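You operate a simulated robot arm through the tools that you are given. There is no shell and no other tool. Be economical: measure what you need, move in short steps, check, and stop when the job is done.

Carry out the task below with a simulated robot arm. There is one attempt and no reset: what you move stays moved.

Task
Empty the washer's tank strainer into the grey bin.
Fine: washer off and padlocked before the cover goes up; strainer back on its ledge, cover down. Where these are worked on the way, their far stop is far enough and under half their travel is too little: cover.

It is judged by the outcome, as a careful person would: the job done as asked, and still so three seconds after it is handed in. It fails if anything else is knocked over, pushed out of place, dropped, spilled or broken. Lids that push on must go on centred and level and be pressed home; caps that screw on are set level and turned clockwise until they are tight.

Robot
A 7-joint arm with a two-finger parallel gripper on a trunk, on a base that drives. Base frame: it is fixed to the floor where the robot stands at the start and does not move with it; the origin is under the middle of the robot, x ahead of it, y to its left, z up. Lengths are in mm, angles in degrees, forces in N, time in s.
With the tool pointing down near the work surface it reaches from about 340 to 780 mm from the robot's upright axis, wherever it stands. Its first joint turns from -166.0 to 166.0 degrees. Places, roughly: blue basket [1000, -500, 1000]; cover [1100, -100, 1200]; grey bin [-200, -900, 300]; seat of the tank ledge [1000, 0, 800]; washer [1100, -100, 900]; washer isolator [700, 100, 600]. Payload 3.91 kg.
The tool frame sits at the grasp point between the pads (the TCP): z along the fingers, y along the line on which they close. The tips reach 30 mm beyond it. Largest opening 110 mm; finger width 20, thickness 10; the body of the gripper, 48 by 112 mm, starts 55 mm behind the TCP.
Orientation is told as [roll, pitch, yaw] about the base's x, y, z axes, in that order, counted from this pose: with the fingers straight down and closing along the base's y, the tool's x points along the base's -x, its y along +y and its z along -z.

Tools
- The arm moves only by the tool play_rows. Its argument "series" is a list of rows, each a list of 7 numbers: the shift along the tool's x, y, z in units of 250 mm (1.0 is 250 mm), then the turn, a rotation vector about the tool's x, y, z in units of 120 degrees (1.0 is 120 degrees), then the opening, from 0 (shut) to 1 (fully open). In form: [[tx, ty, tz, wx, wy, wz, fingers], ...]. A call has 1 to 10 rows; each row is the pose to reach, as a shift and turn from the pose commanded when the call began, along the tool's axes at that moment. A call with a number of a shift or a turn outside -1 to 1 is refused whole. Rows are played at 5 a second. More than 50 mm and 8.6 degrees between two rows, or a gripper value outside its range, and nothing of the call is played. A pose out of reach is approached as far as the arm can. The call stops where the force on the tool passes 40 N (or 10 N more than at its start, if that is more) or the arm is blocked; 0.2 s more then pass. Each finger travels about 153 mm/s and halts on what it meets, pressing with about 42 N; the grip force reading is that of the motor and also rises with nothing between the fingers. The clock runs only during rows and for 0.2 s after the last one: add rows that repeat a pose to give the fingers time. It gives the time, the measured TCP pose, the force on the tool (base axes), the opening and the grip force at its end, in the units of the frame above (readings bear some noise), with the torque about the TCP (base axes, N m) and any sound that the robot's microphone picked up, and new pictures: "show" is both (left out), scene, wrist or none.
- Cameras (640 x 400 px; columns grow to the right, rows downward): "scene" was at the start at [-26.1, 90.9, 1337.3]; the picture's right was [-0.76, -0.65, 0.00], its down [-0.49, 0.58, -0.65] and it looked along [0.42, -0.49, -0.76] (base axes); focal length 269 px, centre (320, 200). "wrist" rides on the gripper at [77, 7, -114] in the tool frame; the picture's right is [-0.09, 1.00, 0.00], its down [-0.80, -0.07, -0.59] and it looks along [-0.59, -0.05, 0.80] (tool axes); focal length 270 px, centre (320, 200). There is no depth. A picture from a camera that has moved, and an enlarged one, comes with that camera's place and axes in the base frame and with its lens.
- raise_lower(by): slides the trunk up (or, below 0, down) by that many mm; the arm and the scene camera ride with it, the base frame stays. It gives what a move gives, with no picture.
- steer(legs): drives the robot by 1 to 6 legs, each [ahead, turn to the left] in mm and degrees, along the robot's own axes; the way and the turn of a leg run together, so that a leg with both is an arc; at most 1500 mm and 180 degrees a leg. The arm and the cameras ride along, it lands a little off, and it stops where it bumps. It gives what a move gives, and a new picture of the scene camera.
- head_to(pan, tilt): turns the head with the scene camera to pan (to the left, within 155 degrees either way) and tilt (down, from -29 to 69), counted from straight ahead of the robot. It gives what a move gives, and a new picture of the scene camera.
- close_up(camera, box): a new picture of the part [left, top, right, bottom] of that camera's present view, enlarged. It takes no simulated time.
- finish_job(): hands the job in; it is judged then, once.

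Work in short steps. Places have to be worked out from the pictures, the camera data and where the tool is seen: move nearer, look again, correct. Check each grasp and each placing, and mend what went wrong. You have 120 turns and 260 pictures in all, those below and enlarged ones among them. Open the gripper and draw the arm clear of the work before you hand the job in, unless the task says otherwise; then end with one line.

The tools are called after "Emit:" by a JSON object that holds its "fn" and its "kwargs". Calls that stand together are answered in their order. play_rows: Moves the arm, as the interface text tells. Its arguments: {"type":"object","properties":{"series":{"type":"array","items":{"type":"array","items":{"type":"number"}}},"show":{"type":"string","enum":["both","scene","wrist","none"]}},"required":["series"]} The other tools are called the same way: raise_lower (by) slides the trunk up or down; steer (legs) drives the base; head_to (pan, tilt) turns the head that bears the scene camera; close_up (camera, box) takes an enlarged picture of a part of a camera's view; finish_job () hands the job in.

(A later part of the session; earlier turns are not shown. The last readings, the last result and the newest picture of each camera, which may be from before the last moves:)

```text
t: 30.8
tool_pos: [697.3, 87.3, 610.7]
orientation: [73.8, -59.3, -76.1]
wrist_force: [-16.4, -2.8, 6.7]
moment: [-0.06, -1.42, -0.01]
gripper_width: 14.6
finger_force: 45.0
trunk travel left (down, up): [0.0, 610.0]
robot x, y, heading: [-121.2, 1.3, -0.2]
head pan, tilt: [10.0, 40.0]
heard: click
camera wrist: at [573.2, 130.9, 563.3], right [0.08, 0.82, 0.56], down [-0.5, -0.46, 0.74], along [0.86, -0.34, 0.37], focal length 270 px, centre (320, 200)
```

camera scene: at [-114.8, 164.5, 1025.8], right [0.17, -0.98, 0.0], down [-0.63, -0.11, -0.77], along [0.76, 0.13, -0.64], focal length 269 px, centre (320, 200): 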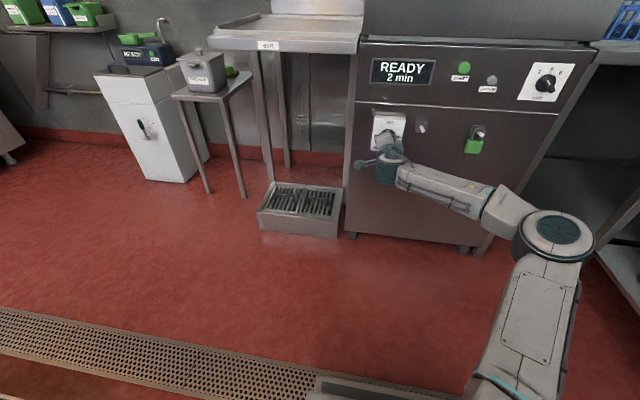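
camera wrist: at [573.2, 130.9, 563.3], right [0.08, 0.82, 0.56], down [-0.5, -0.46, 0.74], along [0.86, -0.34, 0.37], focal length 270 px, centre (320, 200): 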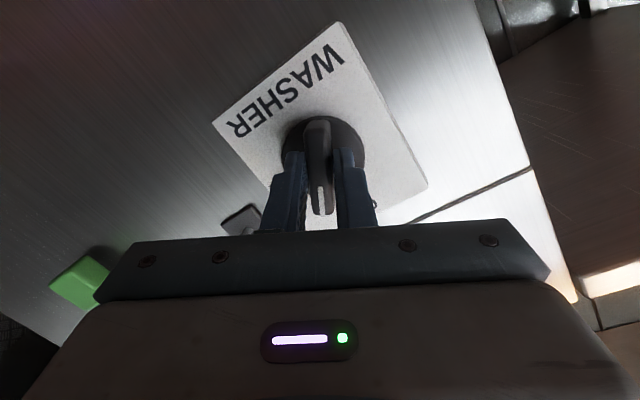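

Emit:
{"fn": "play_rows", "kwargs": {"series": [[0, 0, 0, 0, 0, -0.07, 0], [0, 0, 0, 0, 0, -0.14, 0], [0, 0, 0, 0, 0, -0.21, 0], [0, 0, 0, 0, 0, -0.27, 0]], "show": "both"}}

```text
t: 31.8
tool_pos: [697.8, 85.3, 610.0]
orientation: [-17.3, -81.4, 17.1]
wrist_force: [-19.2, -12.8, 1.7]
moment: [1.16, 0.15, 0.08]
gripper_width: 13.8
finger_force: 45.1
trunk travel left (down, up): [0.0, 610.0]
robot x, y, heading: [-122.8, -0.2, -0.3]
head pan, tilt: [10.0, 40.0]
camera scene: at [-113.3, 163.7, 1026.0], right [0.17, -0.99, 0.0], down [-0.63, -0.11, -0.77], along [0.76, 0.13, -0.64], focal length 269 px, centre (320, 200)
camera wrist: at [572.0, 89.1, 549.3], right [0.01, 1.0, 0.04], down [-0.47, -0.03, 0.88], along [0.88, -0.03, 0.47], focal length 270 px, centre (320, 200)
```

scene: 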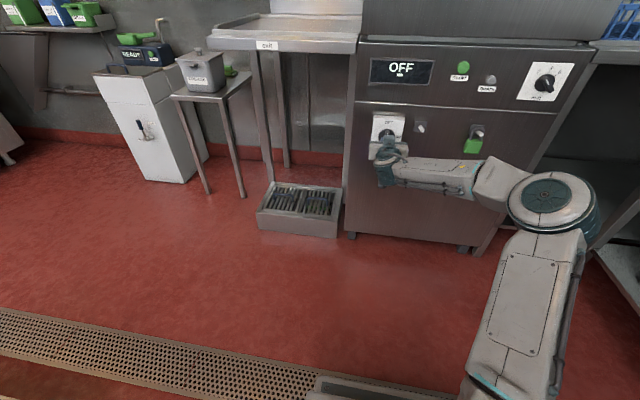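
wrist: 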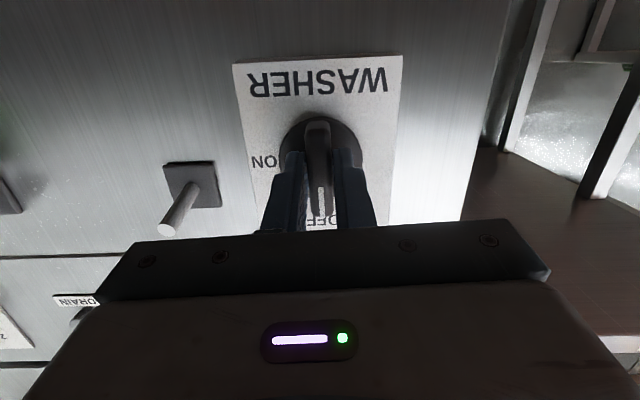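

Display shows OFF. Release and back away.

Emit:
{"fn": "play_rows", "kwargs": {"series": [[0, 0, 0, 0, 0, 0, 0.25], [0, 0, 0, 0, 0, 0, 0.35], [0, 0, -0.12, 0, 0, 0, 0.35], [0, 0, -0.28, 0, 0, 0, 0.5], [0, 0, -0.44, 0, 0, 0, 0.6]], "show": "both"}}

Emit:
{"fn": "close_up", "kwargs": {"camera": "scene", "box": [340, 90, 520, 190]}}

Emit:
{"fn": "close_up", "kwargs": {"camera": "wrist", "box": [0, 20, 360, 245]}}

```text
t: 33.0
tool_pos: [588.7, 87.5, 626.4]
orientation: [-18.0, -81.4, 18.0]
wrist_force: [0.2, 0.3, 0.3]
moment: [0.04, -0.01, -0.01]
gripper_width: 66.2
finger_force: 0.0
trunk travel left (down, up): [0.0, 610.0]
robot x, y, heading: [-122.3, 1.0, 0.1]
head pan, tilt: [10.0, 40.0]
camera scene: at [-112.5, 164.5, 1025.8], right [0.17, -0.98, 0.0], down [-0.63, -0.11, -0.77], along [0.75, 0.13, -0.64], focal length 269 px, centre (320, 200)
camera wrist: at [463.5, 90.8, 565.2], right [0.01, 1.0, 0.04], down [-0.47, -0.03, 0.88], along [0.88, -0.03, 0.47], focal length 270 px, centre (320, 200)
```

scene: 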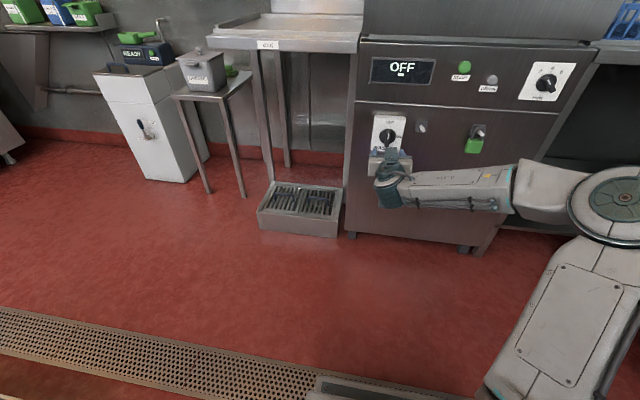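
wrist: 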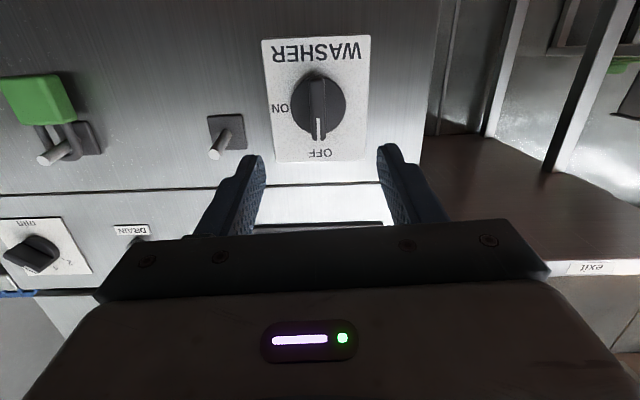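

```text
3.56 times, centred on (430, 140) of scene
camera zoom: at [-112.5, 164.5, 1025.8], right [0.17, -0.98, 0.0], down [-0.63, -0.11, -0.77], along [0.75, 0.13, -0.64], focal length 956 px, centre (-71, 413)
```

zoom: 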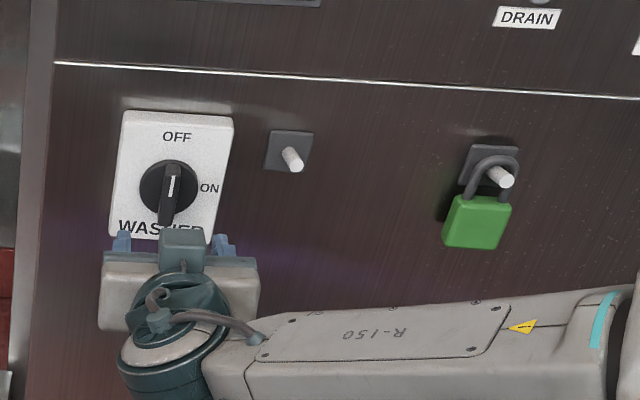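

```text
1.78 times, centred on (180, 132) of wrist
camera zoom: at [463.5, 90.8, 565.2], right [0.01, 1.0, 0.04], down [-0.47, -0.03, 0.88], along [0.88, -0.03, 0.47], focal length 480 px, centre (569, 320)
```

zoom: 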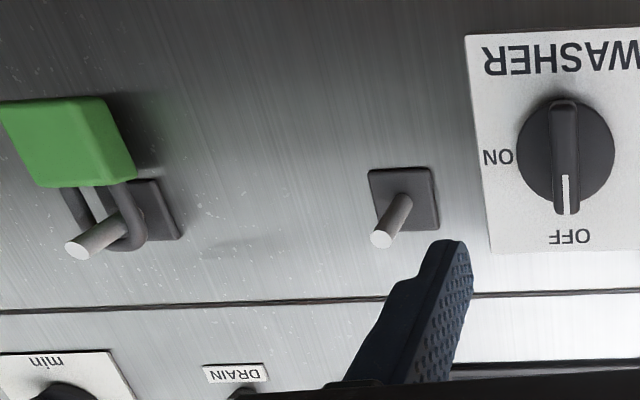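

The padlock ring hangs on a peg near [714–760, -189, 640]; the empty lock peg is near y=-18. Move sideways toward the padlock at standoff.

Emit:
{"fn": "play_rows", "kwargs": {"series": [[0, -0.19, 0, 0, 0, 0, 0.8], [0, -0.38, 0, 0, 0, 0, 0.9], [0, -0.57, 0, 0, 0, 0, 0.9], [0, -0.76, 0, 0, 0, 0, 0.9], [0, -0.95, 0, 0, 0, 0, 0.9]], "show": "both"}}

```text
t: 34.2
tool_pos: [588.5, -150.3, 635.4]
orientation: [-18.3, -81.4, 18.4]
wrist_force: [0.1, 0.6, 1.0]
moment: [-0.02, -0.01, 0.0]
gripper_width: 99.0
finger_force: 0.1
trunk travel left (down, up): [0.0, 610.0]
robot x, y, heading: [-119.5, -2.9, -0.2]
head pan, tilt: [10.0, 40.0]
camera scene: at [-112.7, 164.7, 1025.8], right [0.17, -0.99, 0.0], down [-0.63, -0.11, -0.77], along [0.75, 0.13, -0.64], focal length 269 px, centre (320, 200)
camera wrist: at [463.1, -147.1, 575.0], right [0.01, 1.0, 0.04], down [-0.47, -0.03, 0.88], along [0.88, -0.02, 0.47], focal length 270 px, centre (320, 200)
```

scene: 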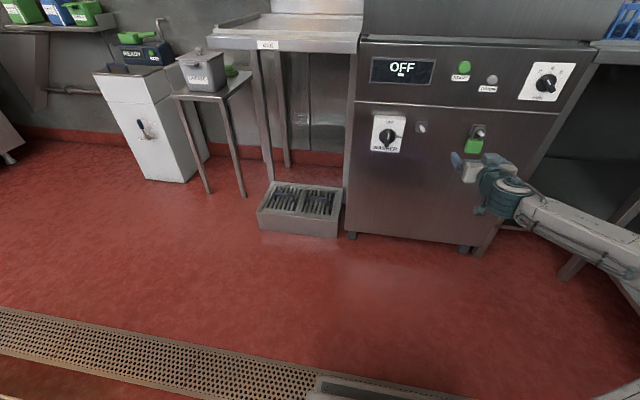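
wrist: 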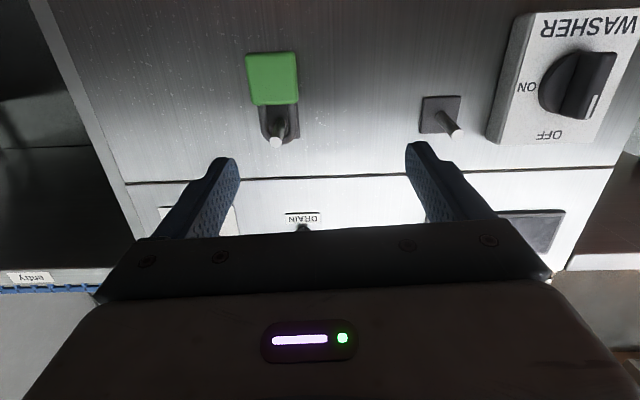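

Emit:
{"fn": "play_rows", "kwargs": {"series": [[0.05, -0.09, 0.1, 0, 0, 0, 0.85], [0.08, -0.172, 0.2, 0, 0, 0, 0.85], [0.1, -0.172, 0.262, 0, 0, 0, 0.85]], "show": "both"}}

```text
t: 35.0
tool_pos: [651.3, -193.9, 603.3]
orientation: [-17.8, -81.4, 18.0]
wrist_force: [0.9, -0.3, -1.1]
moment: [0.01, 0.04, -0.01]
gripper_width: 93.6
finger_force: 0.1
trunk travel left (down, up): [0.0, 610.0]
robot x, y, heading: [-120.9, 1.2, -0.0]
head pan, tilt: [10.0, 40.0]
camera scene: at [-112.9, 164.5, 1025.9], right [0.17, -0.98, 0.0], down [-0.63, -0.11, -0.77], along [0.75, 0.13, -0.64], focal length 269 px, centre (320, 200)
camera wrist: at [526.1, -190.4, 543.1], right [0.01, 1.0, 0.04], down [-0.47, -0.03, 0.88], along [0.88, -0.03, 0.47], focal length 270 px, centre (320, 200)
```

scene: 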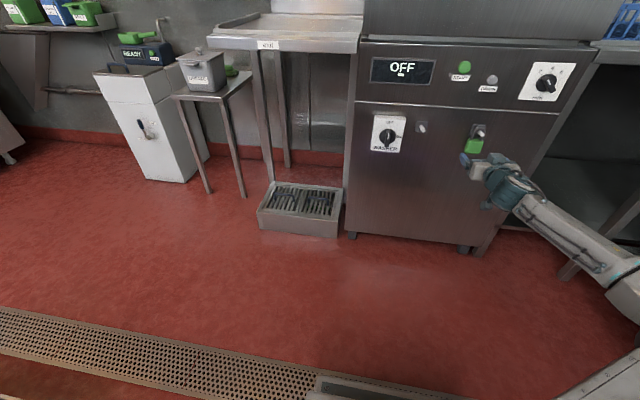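
wrist: 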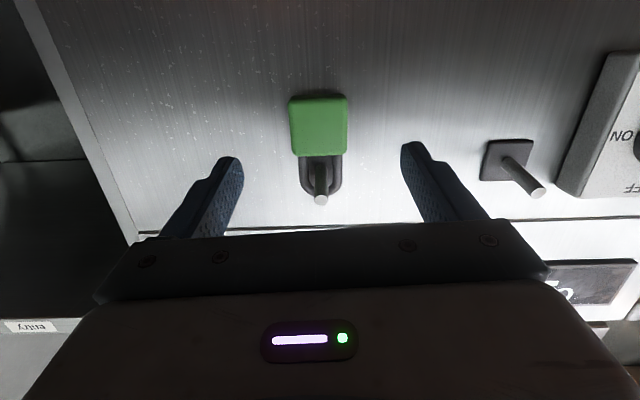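

Emit:
{"fn": "play_rows", "kwargs": {"series": [[0, 0, 0.1, 0, 0, 0, 0.8], [0, 0, 0.2, 0, 0, 0, 0.75], [-0.007, -0.002, 0.27, 0, 0, 0, 0.75]], "show": "wrist"}}

```text
t: 35.8
tool_pos: [720.1, -193.7, 595.7]
orientation: [-17.7, -81.5, 18.0]
wrist_force: [-0.3, -0.3, 0.5]
moment: [0.01, -0.03, 0.01]
gripper_width: 82.6
finger_force: 0.1
trunk travel left (down, up): [0.0, 610.0]
robot x, y, heading: [-124.3, 1.3, -0.3]
head pan, tilt: [10.0, 40.0]
camera wrist: at [593.6, -191.4, 535.1], right [0.01, 1.0, 0.04], down [-0.47, -0.03, 0.88], along [0.88, -0.03, 0.47], focal length 270 px, centre (320, 200)
```

wrist: 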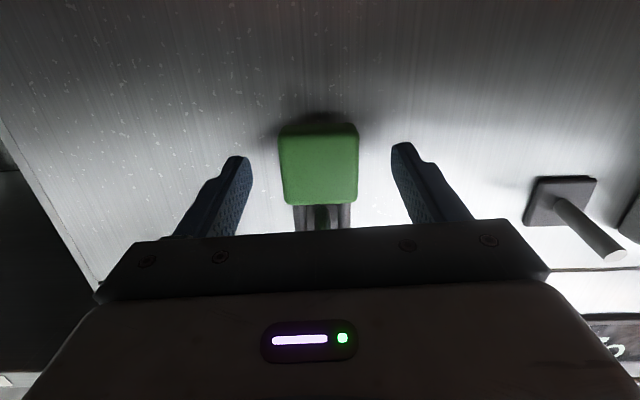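

Emit:
{"fn": "play_rows", "kwargs": {"series": [[0, 0, 0, 0, 0, 0, 0.6], [0, 0, 0, 0, 0, 0, 0.45], [0, 0, 0, 0, 0, 0, 0.3], [0, 0, 0, 0, 0, 0, 0.2], [0, 0, 0, 0, 0, 0, 0.2]], "show": "wrist"}}

```text
t: 37.0
tool_pos: [718.1, -194.9, 595.1]
orientation: [-17.7, -81.4, 17.8]
wrist_force: [-0.2, 0.1, 0.4]
moment: [0.03, 0.03, 0.0]
gripper_width: 44.9
finger_force: 42.0
trunk travel left (down, up): [0.0, 610.0]
robot x, y, heading: [-117.1, -1.4, 0.2]
head pan, tilt: [10.0, 40.0]
camera wrist: at [593.4, -191.6, 535.1], right [0.01, 1.0, 0.04], down [-0.47, -0.03, 0.88], along [0.88, -0.03, 0.47], focal length 270 px, centre (320, 200)
```

wrist: 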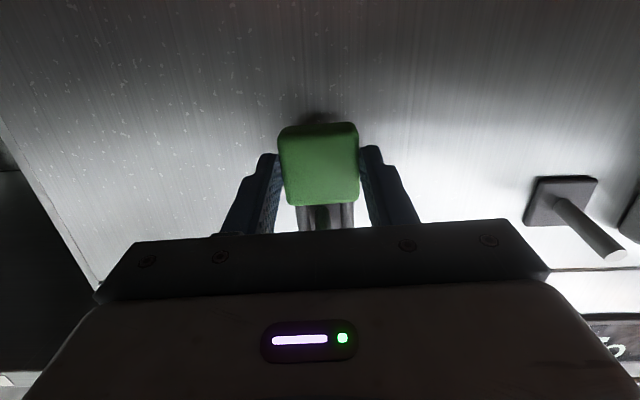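

Padlock gripped (45 mm). Lift 7 mm and check force.

Emit:
{"fn": "play_rows", "kwargs": {"series": [[-0.014, 0, -0.002, 0, 0, 0, 0.15], [-0.028, 0, -0.005, 0, 0, 0, 0.15]], "show": "none"}}

Emit:
{"fn": "close_up", "kwargs": {"camera": "scene", "box": [420, 100, 540, 175]}}

```text
t: 37.6
tool_pos: [718.3, -194.1, 602.8]
orientation: [-17.3, -81.4, 17.6]
wrist_force: [0.6, -0.1, -1.1]
moment: [-0.01, 0.03, 0.04]
gripper_width: 45.2
finger_force: 42.5
trunk travel left (down, up): [0.0, 610.0]
robot x, y, heading: [-121.1, 2.8, -0.2]
head pan, tilt: [10.0, 40.0]
```

```text
5.33 times, centred on (480, 138) of scene
camera zoom: at [-112.6, 164.4, 1025.8], right [0.17, -0.98, 0.0], down [-0.63, -0.11, -0.77], along [0.75, 0.13, -0.64], focal length 1435 px, centre (-533, 533)
```

zoom: 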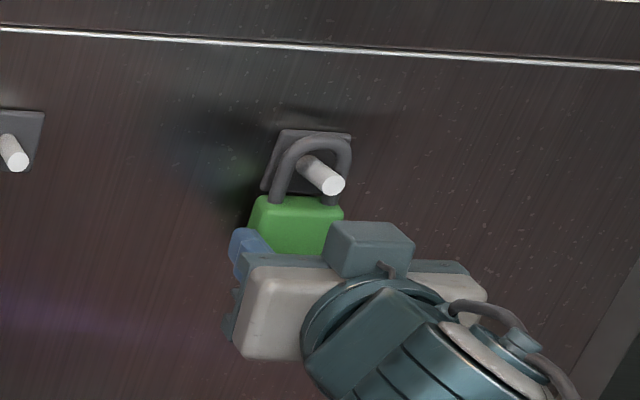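

The ring clears the peg. Draw it out along the peg, slightly upward.

Emit:
{"fn": "play_rows", "kwargs": {"series": [[-0.004, 0, -0.06, 0, 0, 0, 0.15], [-0.007, 0, -0.12, 0, 0, 0, 0.15], [-0.01, 0, -0.18, 0, 0, 0, 0.15], [-0.012, 0, -0.244, 0, 0, 0, 0.15], [-0.012, 0, -0.3, 0, 0, 0, 0.15]], "show": "wrist"}}

Emit:
{"fn": "close_up", "kwargs": {"camera": "scene", "box": [400, 90, 560, 190]}}

```text
t: 38.8
tool_pos: [645.3, -195.1, 617.7]
orientation: [-17.6, -81.4, 17.7]
wrist_force: [-0.7, -0.5, -1.5]
moment: [-0.02, -0.01, -0.04]
gripper_width: 45.2
finger_force: 41.8
trunk travel left (down, up): [0.0, 610.0]
robot x, y, heading: [-122.1, -3.0, -0.0]
head pan, tilt: [10.0, 40.0]
camera wrist: at [519.6, -191.0, 556.5], right [0.01, 1.0, 0.04], down [-0.47, -0.03, 0.88], along [0.88, -0.03, 0.47], focal length 270 px, centre (320, 200)
```

wrist: 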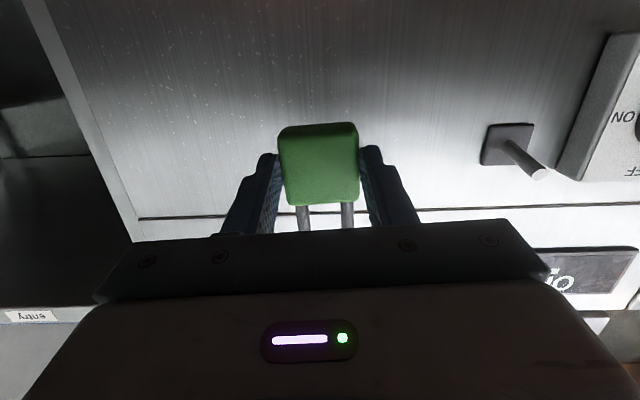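

```text
4.00 times, centred on (480, 140) of scene
camera zoom: at [-112.6, 164.4, 1025.9], right [0.17, -0.98, 0.0], down [-0.63, -0.11, -0.77], along [0.75, 0.13, -0.64], focal length 1076 px, centre (-320, 440)
```

zoom: 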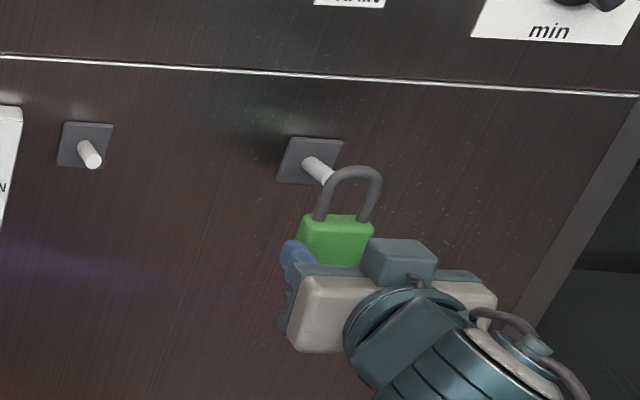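

Padlock is free. Move left 172 mm in front of the lock peg.

Emit:
{"fn": "play_rows", "kwargs": {"series": [[0, 0.17, 0, 0, 0, 0, 0.15], [0, 0.34, 0, 0, 0, 0, 0.15], [0, 0.51, 0, 0, 0, 0, 0.15], [0, 0.69, 0, 0, 0, 0, 0.15], [0, 0.69, 0, 0, 0, 0, 0.15]], "show": "wrist"}}

Emit:
{"fn": "close_up", "kwargs": {"camera": "scene", "box": [350, 90, 510, 190]}}

```text
t: 40.0
tool_pos: [643.2, -20.7, 610.4]
orientation: [-17.9, -81.4, 18.0]
wrist_force: [-1.0, 0.9, -0.7]
moment: [-0.01, 0.06, 0.0]
gripper_width: 45.0
finger_force: 42.0
trunk travel left (down, up): [0.0, 610.0]
robot x, y, heading: [-123.3, 1.2, 0.0]
head pan, tilt: [10.0, 40.0]
camera wrist: at [517.9, -18.0, 549.7], right [0.01, 1.0, 0.04], down [-0.47, -0.03, 0.88], along [0.88, -0.03, 0.47], focal length 270 px, centre (320, 200)
```

wrist: 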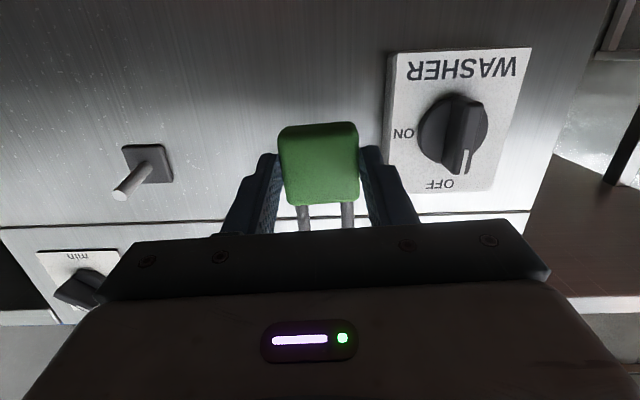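

```text
4.00 times, centred on (430, 140) of scene
camera zoom: at [-112.6, 164.4, 1025.8], right [0.17, -0.99, 0.0], down [-0.63, -0.11, -0.77], along [0.75, 0.13, -0.64], focal length 1076 px, centre (-120, 440)
```

zoom: 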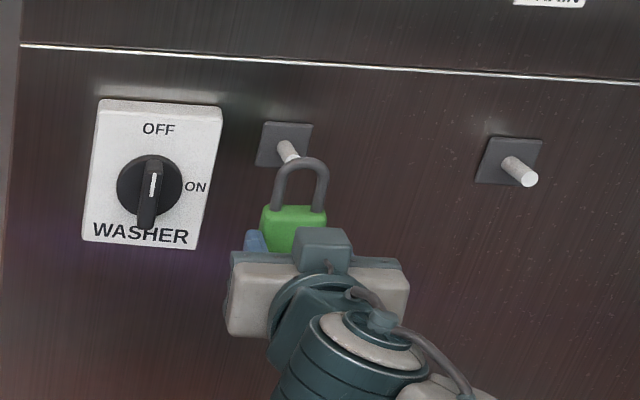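

Emit:
{"fn": "play_rows", "kwargs": {"series": [[-0.015, -0.003, -0.002, 0, 0, 0, 0.15], [-0.031, -0.005, -0.004, 0, 0, 0, 0.15], [-0.031, -0.005, -0.004, 0, 0, 0, 0.15]], "show": "none"}}

Emit:
{"fn": "close_up", "kwargs": {"camera": "scene", "box": [370, 95, 490, 170]}}

```text
t: 40.8
tool_pos: [643.5, -23.3, 618.2]
orientation: [-17.7, -81.3, 17.9]
wrist_force: [0.5, 0.2, -0.7]
moment: [0.02, 0.06, 0.01]
gripper_width: 45.2
finger_force: 42.0
trunk travel left (down, up): [0.0, 610.0]
robot x, y, heading: [-120.0, -2.7, 0.1]
head pan, tilt: [10.0, 40.0]
```

```text
5.33 times, centred on (430, 132) of scene
camera zoom: at [-112.6, 164.4, 1025.8], right [0.17, -0.98, 0.0], down [-0.63, -0.11, -0.77], along [0.75, 0.13, -0.64], focal length 1435 px, centre (-267, 560)
```

zoom: 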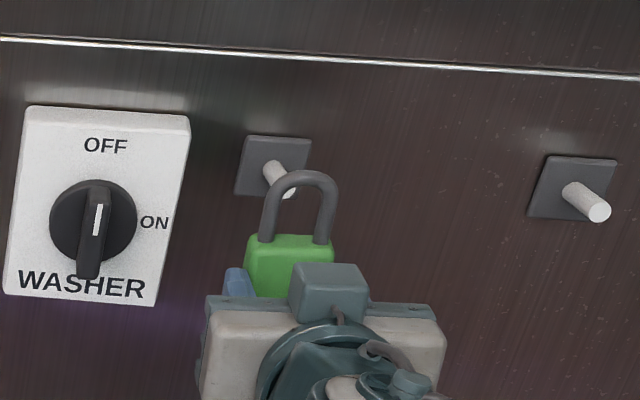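

Aligned like the withdrawal. Advance part way and check.

Emit:
{"fn": "play_rows", "kwargs": {"series": [[0.0, 0.003, 0.06, 0, 0, 0, 0.15], [0.001, 0.004, 0.12, 0, 0, 0, 0.15], [0.003, 0.005, 0.16, 0, 0, 0, 0.15]], "show": "none"}}

Emit:
{"fn": "close_up", "kwargs": {"camera": "scene", "box": [370, 95, 490, 170]}}

```text
t: 41.6
tool_pos: [683.0, -21.5, 609.3]
orientation: [-17.7, -81.5, 17.8]
wrist_force: [0.6, -0.6, -1.2]
moment: [-0.01, 0.04, -0.02]
gripper_width: 45.1
finger_force: 41.6
trunk travel left (down, up): [0.0, 610.0]
robot x, y, heading: [-115.5, 0.5, -0.1]
head pan, tilt: [10.0, 40.0]
```

```text
5.33 times, centred on (430, 132) of scene
camera zoom: at [-112.7, 164.4, 1025.8], right [0.17, -0.98, 0.0], down [-0.63, -0.11, -0.77], along [0.75, 0.13, -0.64], focal length 1435 px, centre (-267, 560)
```

zoom: 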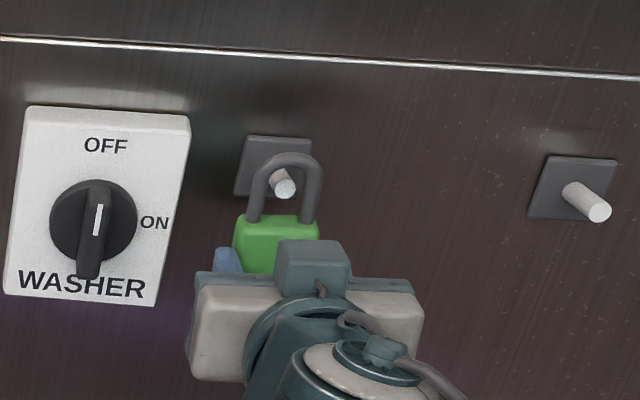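

Emit:
{"fn": "play_rows", "kwargs": {"series": [[0.0, 0, 0.05, 0, 0, 0, 0.15], [0.001, 0, 0.1, 0, 0, 0, 0.15], [0.003, 0, 0.142, 0, 0, 0, 0.15], [0.003, 0, 0.142, 0, 0, 0, 0.15]], "show": "none"}}

Emit:
{"fn": "close_up", "kwargs": {"camera": "scene", "box": [370, 95, 490, 170]}}

```text
t: 42.6
tool_pos: [717.8, -21.3, 606.0]
orientation: [-17.7, -81.5, 17.9]
wrist_force: [-0.8, 0.1, -0.2]
moment: [0.0, 0.0, 0.0]
gripper_width: 45.1
finger_force: 42.2
trunk travel left (down, up): [0.0, 610.0]
robot x, y, heading: [-119.6, -0.9, 0.1]
head pan, tilt: [10.0, 40.0]
```

```text
5.33 times, centred on (430, 132) of scene
camera zoom: at [-112.6, 164.5, 1025.8], right [0.17, -0.98, 0.0], down [-0.63, -0.11, -0.77], along [0.75, 0.13, -0.64], focal length 1435 px, centre (-267, 560)
```

zoom: 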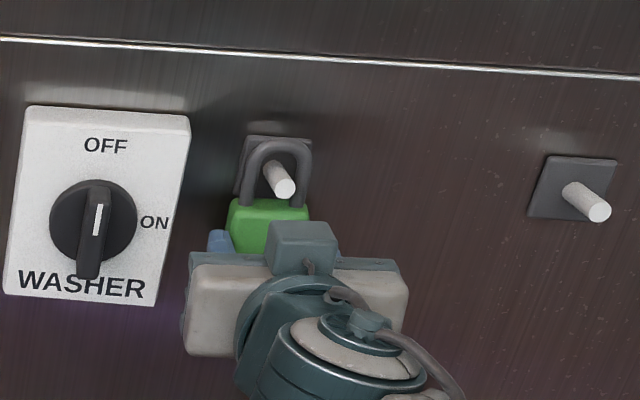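

Ring is on the peg. Lower about 10 mm, then open and retreat.

Emit:
{"fn": "play_rows", "kwargs": {"series": [[0.02, 0, 0.003, 0, 0, 0, 0.15], [0.04, 0, 0.006, 0, 0, 0, 0.15], [0.04, 0, 0.006, 0, 0, 0, 0.15]], "show": "none"}}

Emit:
{"fn": "play_rows", "kwargs": {"series": [[0, 0, 0, 0, 0, 0, 0.42], [0, 0, 0, 0, 0, 0, 0.55], [0, 0, 0, 0, 0, 0, 0.6], [0, 0, -0.1, 0, 0, 0, 0.6], [0, 0, -0.25, 0, 0, 0, 0.6], [0, 0, -0.4, 0, 0, 0, 0.6]], "show": "both"}}

Emit:
{"fn": "close_up", "kwargs": {"camera": "scene", "box": [350, 50, 510, 150]}}

```text
t: 43.4
tool_pos: [719.0, -22.5, 595.4]
orientation: [-18.1, -81.5, 18.3]
wrist_force: [3.0, 0.2, 5.0]
moment: [0.01, 0.04, -0.01]
gripper_width: 45.1
finger_force: 41.7
trunk travel left (down, up): [0.0, 610.0]
robot x, y, heading: [-119.8, -1.5, -0.2]
head pan, tilt: [10.0, 40.0]
```

```text
t: 44.8
tool_pos: [619.4, -23.4, 608.8]
orientation: [-17.9, -81.4, 17.9]
wrist_force: [-0.5, -0.5, 0.2]
moment: [0.01, -0.04, -0.01]
gripper_width: 66.2
finger_force: 0.1
trunk travel left (down, up): [0.0, 610.0]
robot x, y, heading: [-122.5, 1.8, -0.5]
head pan, tilt: [10.0, 40.0]
camera scene: at [-112.5, 164.5, 1025.8], right [0.17, -0.98, 0.0], down [-0.63, -0.11, -0.77], along [0.75, 0.13, -0.64], focal length 269 px, centre (320, 200)
camera wrist: at [493.7, -18.7, 548.6], right [0.01, 1.0, 0.04], down [-0.47, -0.03, 0.88], along [0.88, -0.03, 0.47], focal length 270 px, centre (320, 200)
```

scene: 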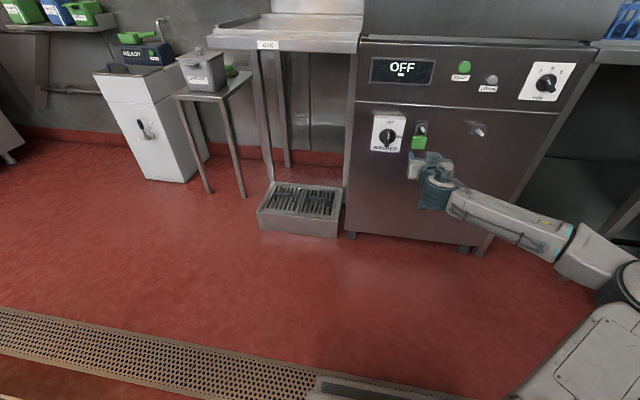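
wrist: 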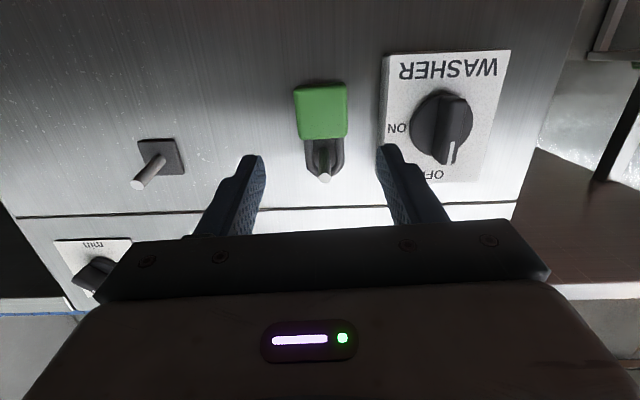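

```text
4.00 times, centred on (430, 100) of scene
camera zoom: at [-112.5, 164.5, 1025.8], right [0.17, -0.98, 0.0], down [-0.63, -0.11, -0.77], along [0.75, 0.13, -0.64], focal length 1076 px, centre (-120, 600)
```

zoom: 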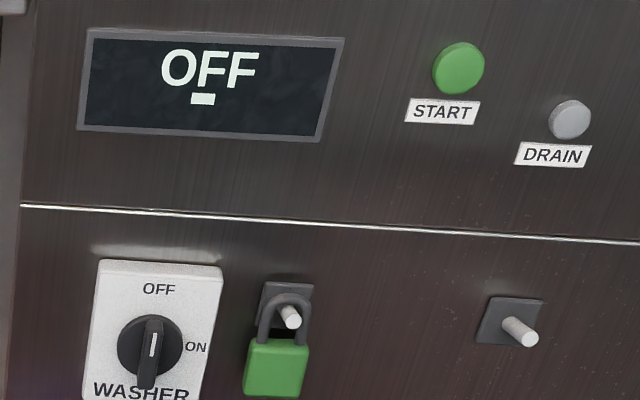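

The washer is off and padlocked. Now raise the trunk and look at the cover handle.

Emit:
{"fn": "raise_lower", "kwargs": {"by": 150}}

Emit:
{"fn": "play_rows", "kwargs": {"series": [[-0.18, 0, -0.02, 0, 0, 0, 0.6], [-0.36, 0, -0.05, 0, 0, 0, 0.6], [-0.54, 0, -0.07, 0, 0, 0, 0.6], [-0.72, 0, -0.1, 0, 0, 0, 0.6], [-0.9, 0, -0.13, 0, -0.03, 0, 0.6]], "show": "both"}}

```text
t: 46.5
tool_pos: [620.5, -21.8, 758.7]
orientation: [-17.7, -81.3, 17.9]
wrist_force: [-0.3, 0.2, 0.8]
moment: [-0.03, -0.03, 0.02]
gripper_width: 66.0
finger_force: 0.1
trunk travel left (down, up): [-150.0, 460.0]
robot x, y, heading: [-118.2, -1.5, -0.1]
head pan, tilt: [10.0, 40.0]
```

```text
t: 47.7
tool_pos: [618.7, -12.1, 987.2]
orientation: [-29.4, -84.7, 29.7]
wrist_force: [-0.1, 0.3, 0.3]
moment: [0.0, 0.0, -0.01]
gripper_width: 66.0
finger_force: 0.1
trunk travel left (down, up): [-150.0, 460.0]
robot x, y, heading: [-123.4, 3.1, -0.1]
head pan, tilt: [10.0, 40.0]
camera scene: at [-112.5, 164.4, 1175.8], right [0.17, -0.98, 0.0], down [-0.63, -0.11, -0.77], along [0.75, 0.13, -0.64], focal length 269 px, centre (320, 200)
camera wrist: at [497.1, -9.1, 918.0], right [0.0, 1.0, 0.04], down [-0.53, -0.04, 0.85], along [0.85, -0.02, 0.53], focal length 270 px, centre (320, 200)
```

scene: 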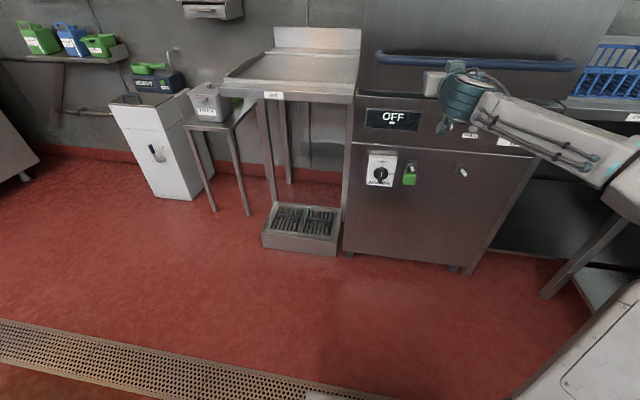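
wrist: 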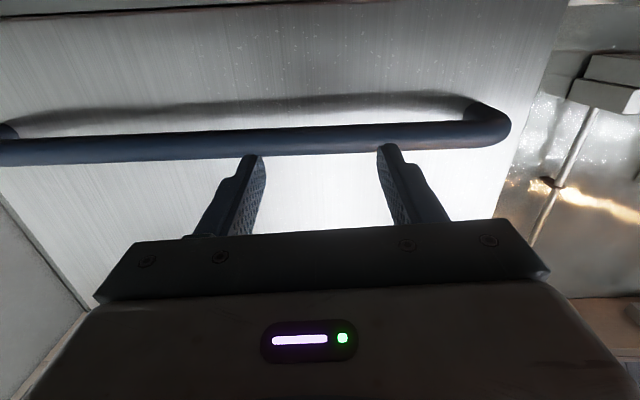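

Rotate the tool +90° to grip the horizontal bar.

Emit:
{"fn": "play_rows", "kwargs": {"series": [[0, 0, 0, 0, 0, 0.07, 0.8], [0, 0, 0, 0, 0, 0.14, 0.8], [0, 0, 0, 0, 0, 0.21, 0.8], [0, 0, 0, 0, 0, 0.28, 0.8], [0, 0, 0, 0, 0, 0.35, 0.8], [0, 0, 0, 0, 0, 0.42, 0.8], [0, 0, 0, 0, 0, 0.49, 0.8], [0, 0, 0, 0, 0, 0.56, 0.8], [0, 0, 0, 0, 0, 0.63, 0.8], [0, 0, 0, 0, 0, 0.7, 0.8]], "show": "both"}}

```text
t: 49.9
tool_pos: [619.8, -12.4, 986.8]
orientation: [85.4, -8.4, -89.2]
wrist_force: [-0.1, -0.5, 0.5]
moment: [0.04, 0.0, 0.01]
gripper_width: 87.9
finger_force: 0.0
trunk travel left (down, up): [-150.0, 460.0]
robot x, y, heading: [-118.5, 0.1, -0.2]
head pan, tilt: [10.0, 40.0]
camera scene: at [-112.8, 164.5, 1175.8], right [0.17, -0.98, 0.0], down [-0.63, -0.11, -0.77], along [0.75, 0.13, -0.64], focal length 269 px, centre (320, 200)
camera wrist: at [503.9, 65.2, 990.7], right [0.08, 0.06, 0.99], down [-0.59, -0.8, 0.1], along [0.81, -0.59, -0.03], focal length 270 px, centre (320, 200)
```

scene: 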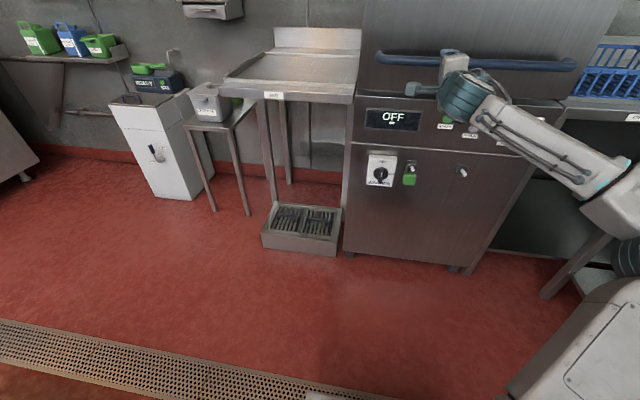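
wrist: 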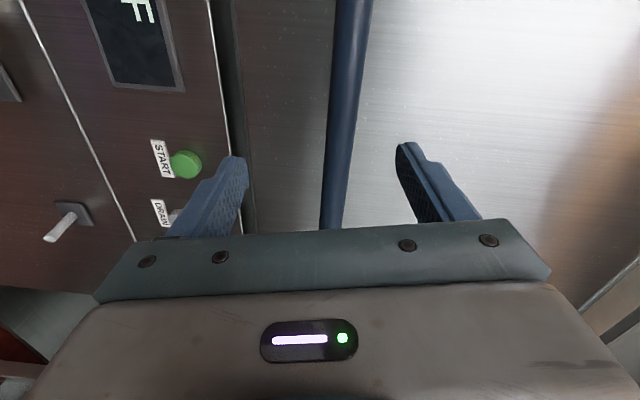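

Emit:
{"fn": "play_rows", "kwargs": {"series": [[0, 0.015, 0.1, -0.02, 0, 0.035, 0.7], [0, 0.03, 0.2, -0.038, 0, 0.07, 0.7], [0, 0.03, 0.26, -0.038, 0, 0.07, 0.7]], "show": "wrist"}}

```text
t: 50.7
tool_pos: [684.8, -10.2, 990.0]
orientation: [90.0, -0.1, -89.5]
wrist_force: [0.1, 0.4, 1.0]
moment: [0.02, 0.0, -0.02]
gripper_width: 76.9
finger_force: 0.1
trunk travel left (down, up): [-150.0, 460.0]
robot x, y, heading: [-120.3, 1.8, -0.2]
head pan, tilt: [10.0, 40.0]
camera wrist: at [568.5, 65.6, 995.8], right [0.0, -0.09, 1.0], down [-0.59, -0.81, -0.07], along [0.81, -0.59, -0.05], focal length 270 px, centre (320, 200)
```

wrist: 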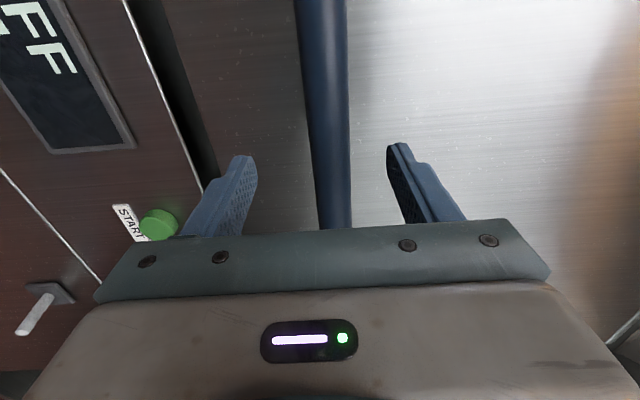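

Emit:
{"fn": "play_rows", "kwargs": {"series": [[0, 0.02, 0.05, 0, 0, 0, 0.6], [0, 0.02, 0.08, 0, 0, 0, 0.5], [0, 0.02, 0.08, 0, 0, 0, 0.3], [0, 0.02, 0.08, 0, 0, 0, 0.1], [0, 0.02, 0.08, 0, 0, 0, 0.1]], "show": "wrist"}}

```text
t: 51.9
tool_pos: [704.7, -10.7, 996.7]
orientation: [90.1, -0.2, -89.5]
wrist_force: [14.8, 0.3, 16.9]
moment: [0.29, -0.3, 0.23]
gripper_width: 23.7
finger_force: 45.4
trunk travel left (down, up): [-150.0, 460.0]
robot x, y, heading: [-121.5, 0.5, -0.0]
head pan, tilt: [10.0, 40.0]
camera wrist: at [587.6, 66.1, 1001.9], right [0.0, -0.08, 1.0], down [-0.59, -0.81, -0.07], along [0.81, -0.59, -0.05], focal length 270 px, centre (320, 200)
```

wrist: 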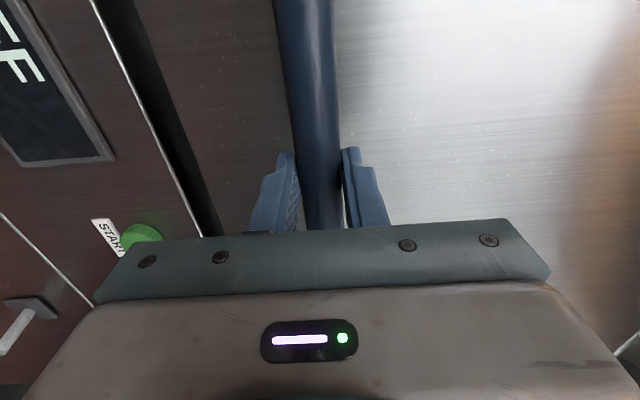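

Bar gripped. Lift with the trunk, in stages.

Emit:
{"fn": "raise_lower", "kwargs": {"by": 120}}

Emit:
{"fn": "head_to", "kwargs": {"pan": -5, "tilt": 25}}

```text
t: 53.4
tool_pos: [702.5, -10.8, 1115.6]
orientation: [90.2, -0.2, -89.5]
wrist_force: [3.5, 1.6, 4.3]
moment: [0.26, 0.15, -0.15]
gripper_width: 23.6
finger_force: 44.8
trunk travel left (down, up): [-270.0, 340.0]
robot x, y, heading: [-118.3, 0.1, -0.1]
head pan, tilt: [10.0, 40.0]
```

```text
t: 54.2
tool_pos: [704.0, -10.4, 1114.4]
orientation: [90.0, -0.2, -89.6]
wrist_force: [4.4, 1.6, 5.7]
moment: [0.19, -0.28, 0.11]
gripper_width: 23.6
finger_force: 45.4
trunk travel left (down, up): [-270.0, 340.0]
robot x, y, heading: [-121.0, 3.5, -0.0]
head pan, tilt: [-5.0, 25.0]
camera scene: at [-104.6, 141.9, 1319.1], right [-0.09, -1.0, 0.0], down [-0.42, 0.04, -0.91], along [0.9, -0.08, -0.42], focal length 269 px, centre (320, 200)
```

scene: 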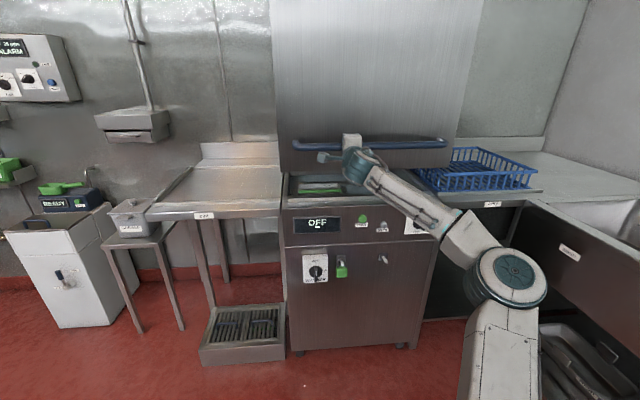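

Easily sliding up. Keep lifting.

Emit:
{"fn": "raise_lower", "kwargs": {"by": 170}}

Emit:
{"fn": "raise_lower", "kwargs": {"by": 165}}

Emit:
{"fn": "head_to", "kwargs": {"pan": -5, "tilt": 35}}

```text
t: 56.1
tool_pos: [703.9, -10.5, 1284.6]
orientation: [89.9, -0.2, -89.6]
wrist_force: [3.1, 0.7, 3.2]
moment: [0.26, 0.16, -0.06]
gripper_width: 23.8
finger_force: 44.4
trunk travel left (down, up): [-440.0, 170.0]
robot x, y, heading: [-122.3, -1.9, -0.1]
head pan, tilt: [-5.0, 25.0]
```

```text
t: 57.4
tool_pos: [704.5, -10.0, 1396.6]
orientation: [89.1, -0.1, -89.5]
wrist_force: [-7.1, 0.2, -4.5]
moment: [0.16, 0.34, -0.28]
gripper_width: 23.7
finger_force: 45.0
trunk travel left (down, up): [-560.0, 50.0]
robot x, y, heading: [-117.2, 0.8, -0.4]
head pan, tilt: [-5.0, 25.0]
stopped: the force on the tool passed its limit at 57 N (the readings are from after the stop); the commanded pose is now the measured one
```

```text
t: 58.1
tool_pos: [705.5, -10.4, 1395.7]
orientation: [89.2, 0.0, -89.5]
wrist_force: [-8.0, 0.1, -4.6]
moment: [0.22, 0.12, -0.21]
gripper_width: 23.5
finger_force: 45.2
trunk travel left (down, up): [-560.0, 50.0]
robot x, y, heading: [-120.0, 4.0, -0.2]
head pan, tilt: [-5.0, 35.0]
camera scene: at [-109.6, 142.1, 1593.0], right [-0.09, -1.0, 0.0], down [-0.57, 0.05, -0.82], along [0.82, -0.07, -0.57], focal length 269 px, centre (320, 200)
```

scene: 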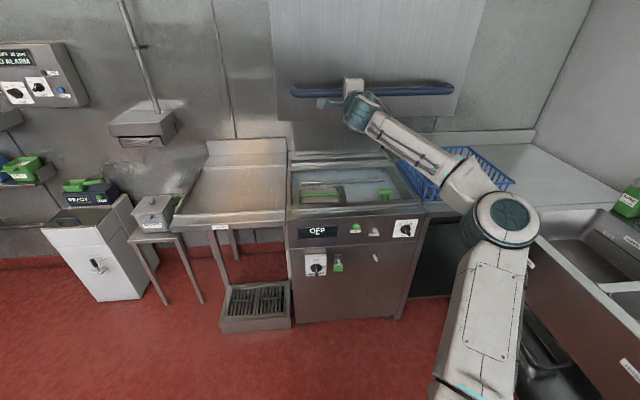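

Cover is at its far stop (400 mm up). Release and back off, watching that it stays.

Emit:
{"fn": "play_rows", "kwargs": {"series": [[0, 0, 0, 0, 0, 0, 0.3], [0, 0, 0, 0, 0, 0, 0.5], [0, 0, 0, 0, 0, 0, 0.6], [0, 0, -0.15, 0, 0, 0, 0.6], [0, 0, -0.33, 0, 0, 0, 0.6], [0, 0, -0.51, 0, 0, 0, 0.6]], "show": "scene"}}

Emit:
{"fn": "close_up", "kwargs": {"camera": "scene", "box": [270, 130, 430, 230]}}

```text
t: 59.5
tool_pos: [576.7, -11.2, 1397.7]
orientation: [89.2, -0.1, -89.6]
wrist_force: [-0.1, -0.6, 0.1]
moment: [0.0, -0.02, 0.0]
gripper_width: 65.8
finger_force: 0.1
trunk travel left (down, up): [-560.0, 50.0]
robot x, y, heading: [-121.8, -2.2, 0.1]
head pan, tilt: [-5.0, 35.0]
camera scene: at [-109.4, 141.7, 1593.0], right [-0.09, -1.0, 0.0], down [-0.57, 0.05, -0.82], along [0.82, -0.07, -0.57], focal length 269 px, centre (320, 200)
```

scene: 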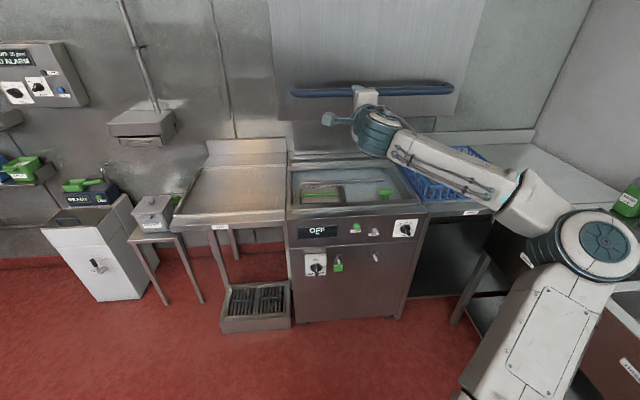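

```text
4.00 times, centred on (350, 180) of scene
camera zoom: at [-109.4, 141.7, 1593.0], right [-0.09, -1.0, 0.0], down [-0.57, 0.05, -0.82], along [0.82, -0.07, -0.57], focal length 1076 px, centre (200, 280)
```

zoom: 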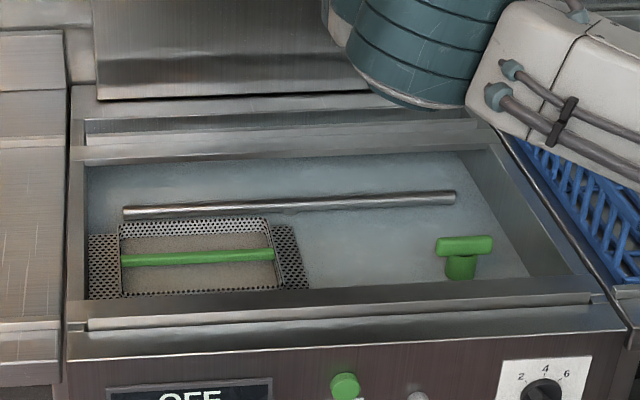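

Cover stays up. The strainer has a green bar handle running along y. Now turn the tool to point down, pulling back and lowering.

Emit:
{"fn": "play_rows", "kwargs": {"series": [[0, -0.06, -0.04, 0.07, 0, 0, 0.6], [0, -0.12, -0.08, 0.14, 0, 0, 0.6], [0, -0.18, -0.12, 0.21, 0, 0, 0.6], [0, -0.24, -0.16, 0.28, 0, 0, 0.6], [0, -0.3, -0.2, 0.35, 0, 0, 0.6], [0, -0.36, -0.24, 0.42, 0, 0, 0.6], [0, -0.42, -0.28, 0.49, 0, 0, 0.6], [0, -0.48, -0.32, 0.56, 0, 0, 0.6], [0, -0.54, -0.36, 0.63, 0, 0, 0.6], [0, -0.6, -0.4, 0.7, 0, 0, 0.6]], "show": "scene"}}

```text
t: 61.7
tool_pos: [474.5, -11.6, 1249.6]
orientation: [5.0, -0.1, -89.5]
wrist_force: [0.0, 0.5, 0.6]
moment: [0.04, 0.01, 0.0]
gripper_width: 66.4
finger_force: 0.0
trunk travel left (down, up): [-560.0, 50.0]
robot x, y, heading: [-119.4, 1.0, -0.0]
head pan, tilt: [-5.0, 35.0]
camera scene: at [-108.2, 142.4, 1592.9], right [-0.09, -1.0, 0.0], down [-0.57, 0.05, -0.82], along [0.82, -0.07, -0.57], focal length 269 px, centre (320, 200)
```

scene: 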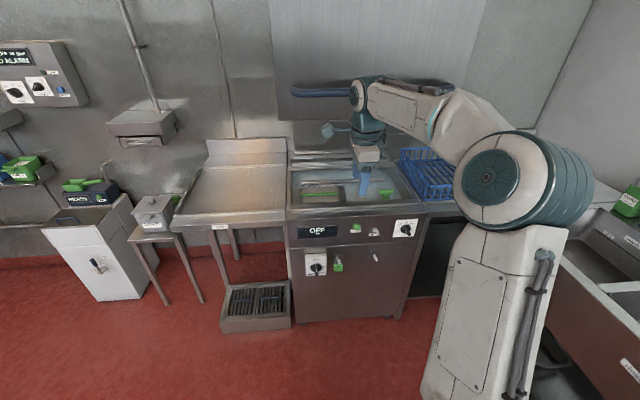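

Lower the trunk 270 so the arm can enter under the raised cover, then look.

Emit:
{"fn": "raise_lower", "kwargs": {"by": -270}}

Emit:
{"fn": "steer", "kwargs": {"legs": [[200, 0]]}}

```text
t: 64.5
tool_pos: [474.8, -10.1, 979.0]
orientation: [5.1, -0.1, -89.6]
wrist_force: [0.0, 0.0, 0.3]
moment: [0.0, -0.01, -0.01]
gripper_width: 65.9
finger_force: 0.0
trunk travel left (down, up): [-290.0, 320.0]
robot x, y, heading: [-122.0, 2.3, 0.1]
head pan, tilt: [-5.0, 35.0]
```

```text
t: 66.1
tool_pos: [675.5, -14.2, 979.4]
orientation: [5.0, -0.1, -89.7]
wrist_force: [-0.3, 0.4, -1.1]
moment: [0.0, -0.01, 0.02]
gripper_width: 66.2
finger_force: 0.1
trunk travel left (down, up): [-290.0, 320.0]
robot x, y, heading: [82.4, -2.5, -0.4]
head pan, tilt: [-5.0, 35.0]
camera scene: at [90.3, 141.5, 1322.9], right [-0.09, -1.0, 0.0], down [-0.57, 0.05, -0.82], along [0.82, -0.07, -0.57], focal length 269 px, centre (320, 200)
```

scene: 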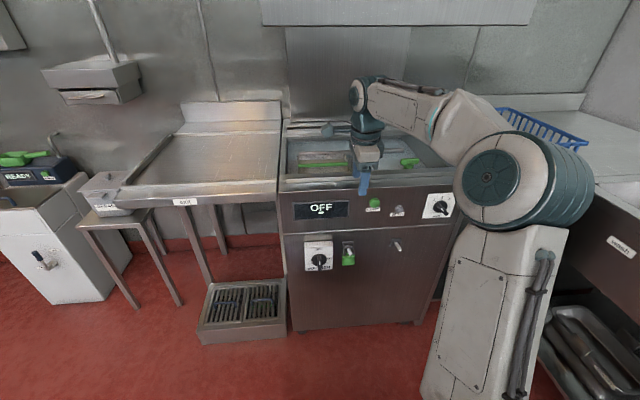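

Emit:
{"fn": "steer", "kwargs": {"legs": [[230, 0]]}}

Emit:
{"fn": "head_to", "kwargs": {"pan": -10, "tilt": 50}}

Emit:
{"fn": "play_rows", "kwargs": {"series": [[0, 0, 0, 0.042, 0, 0, 0.6]], "show": "wrist"}}

```text
t: 67.8
tool_pos: [903.9, -14.7, 978.9]
orientation: [5.1, -0.1, -89.7]
wrist_force: [0.9, 0.0, -0.2]
moment: [-0.02, -0.02, 0.01]
gripper_width: 65.9
finger_force: 0.2
trunk travel left (down, up): [-290.0, 320.0]
robot x, y, heading: [306.8, -2.5, -0.3]
head pan, tilt: [-5.0, 35.0]
camera scene: at [320.4, 140.6, 1322.9], right [-0.09, -1.0, 0.0], down [-0.57, 0.05, -0.82], along [0.82, -0.07, -0.57], focal length 269 px, centre (320, 200)
```

scene: 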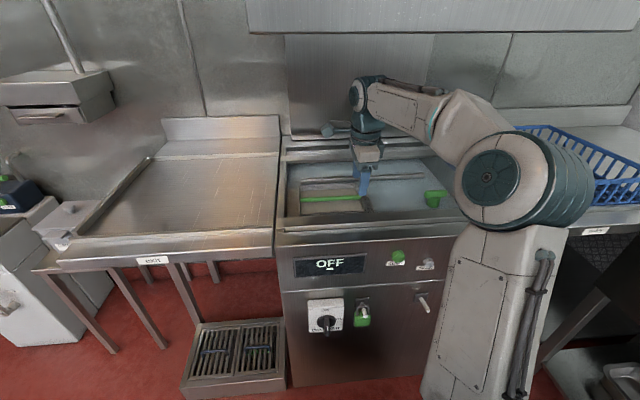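

```text
t: 68.6
tool_pos: [903.9, -15.5, 980.2]
orientation: [5.1, -0.1, -89.7]
wrist_force: [-0.4, 0.1, 0.1]
moment: [0.01, -0.02, -0.01]
gripper_width: 66.0
finger_force: 0.1
trunk travel left (down, up): [-290.0, 320.0]
robot x, y, heading: [309.0, -2.3, -0.3]
head pan, tilt: [-10.0, 50.0]
camera scene: at [308.5, 134.9, 1301.2], right [-0.18, -0.98, 0.0], down [-0.75, 0.14, -0.64], along [0.63, -0.11, -0.77], focal length 269 px, centre (320, 200)
```

scene: 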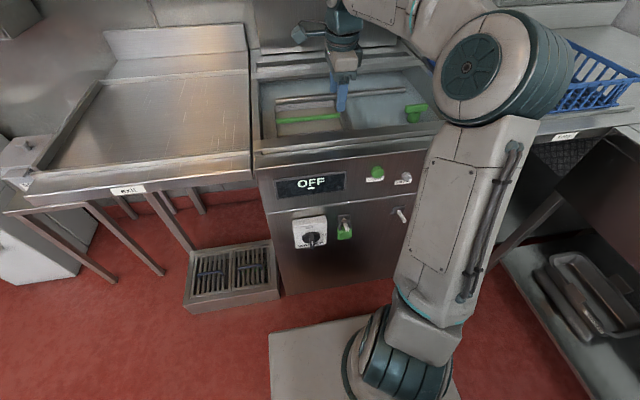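

```text
t: 69.0
tool_pos: [903.2, -14.5, 979.3]
orientation: [0.1, -0.1, -89.6]
wrist_force: [-0.4, 0.2, 0.6]
moment: [0.03, 0.0, 0.01]
gripper_width: 66.2
finger_force: 0.0
trunk travel left (down, up): [-290.0, 320.0]
robot x, y, heading: [308.8, 0.6, -0.5]
head pan, tilt: [-10.0, 50.0]
camera wrist: at [909.1, 62.6, 1094.1], right [1.0, -0.08, 0.0], down [-0.07, -0.8, 0.6], along [-0.05, -0.59, -0.8], focal length 270 px, centre (320, 200)
```

wrist: 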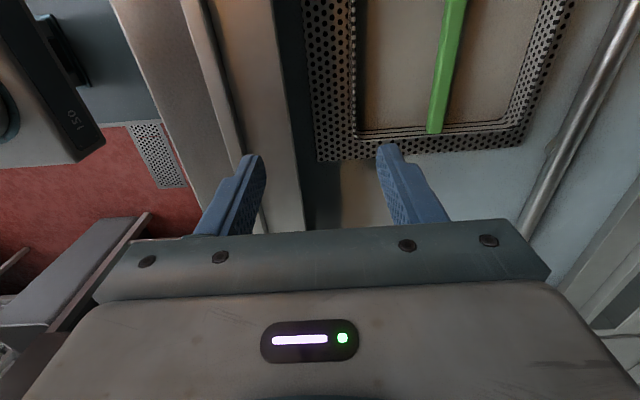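

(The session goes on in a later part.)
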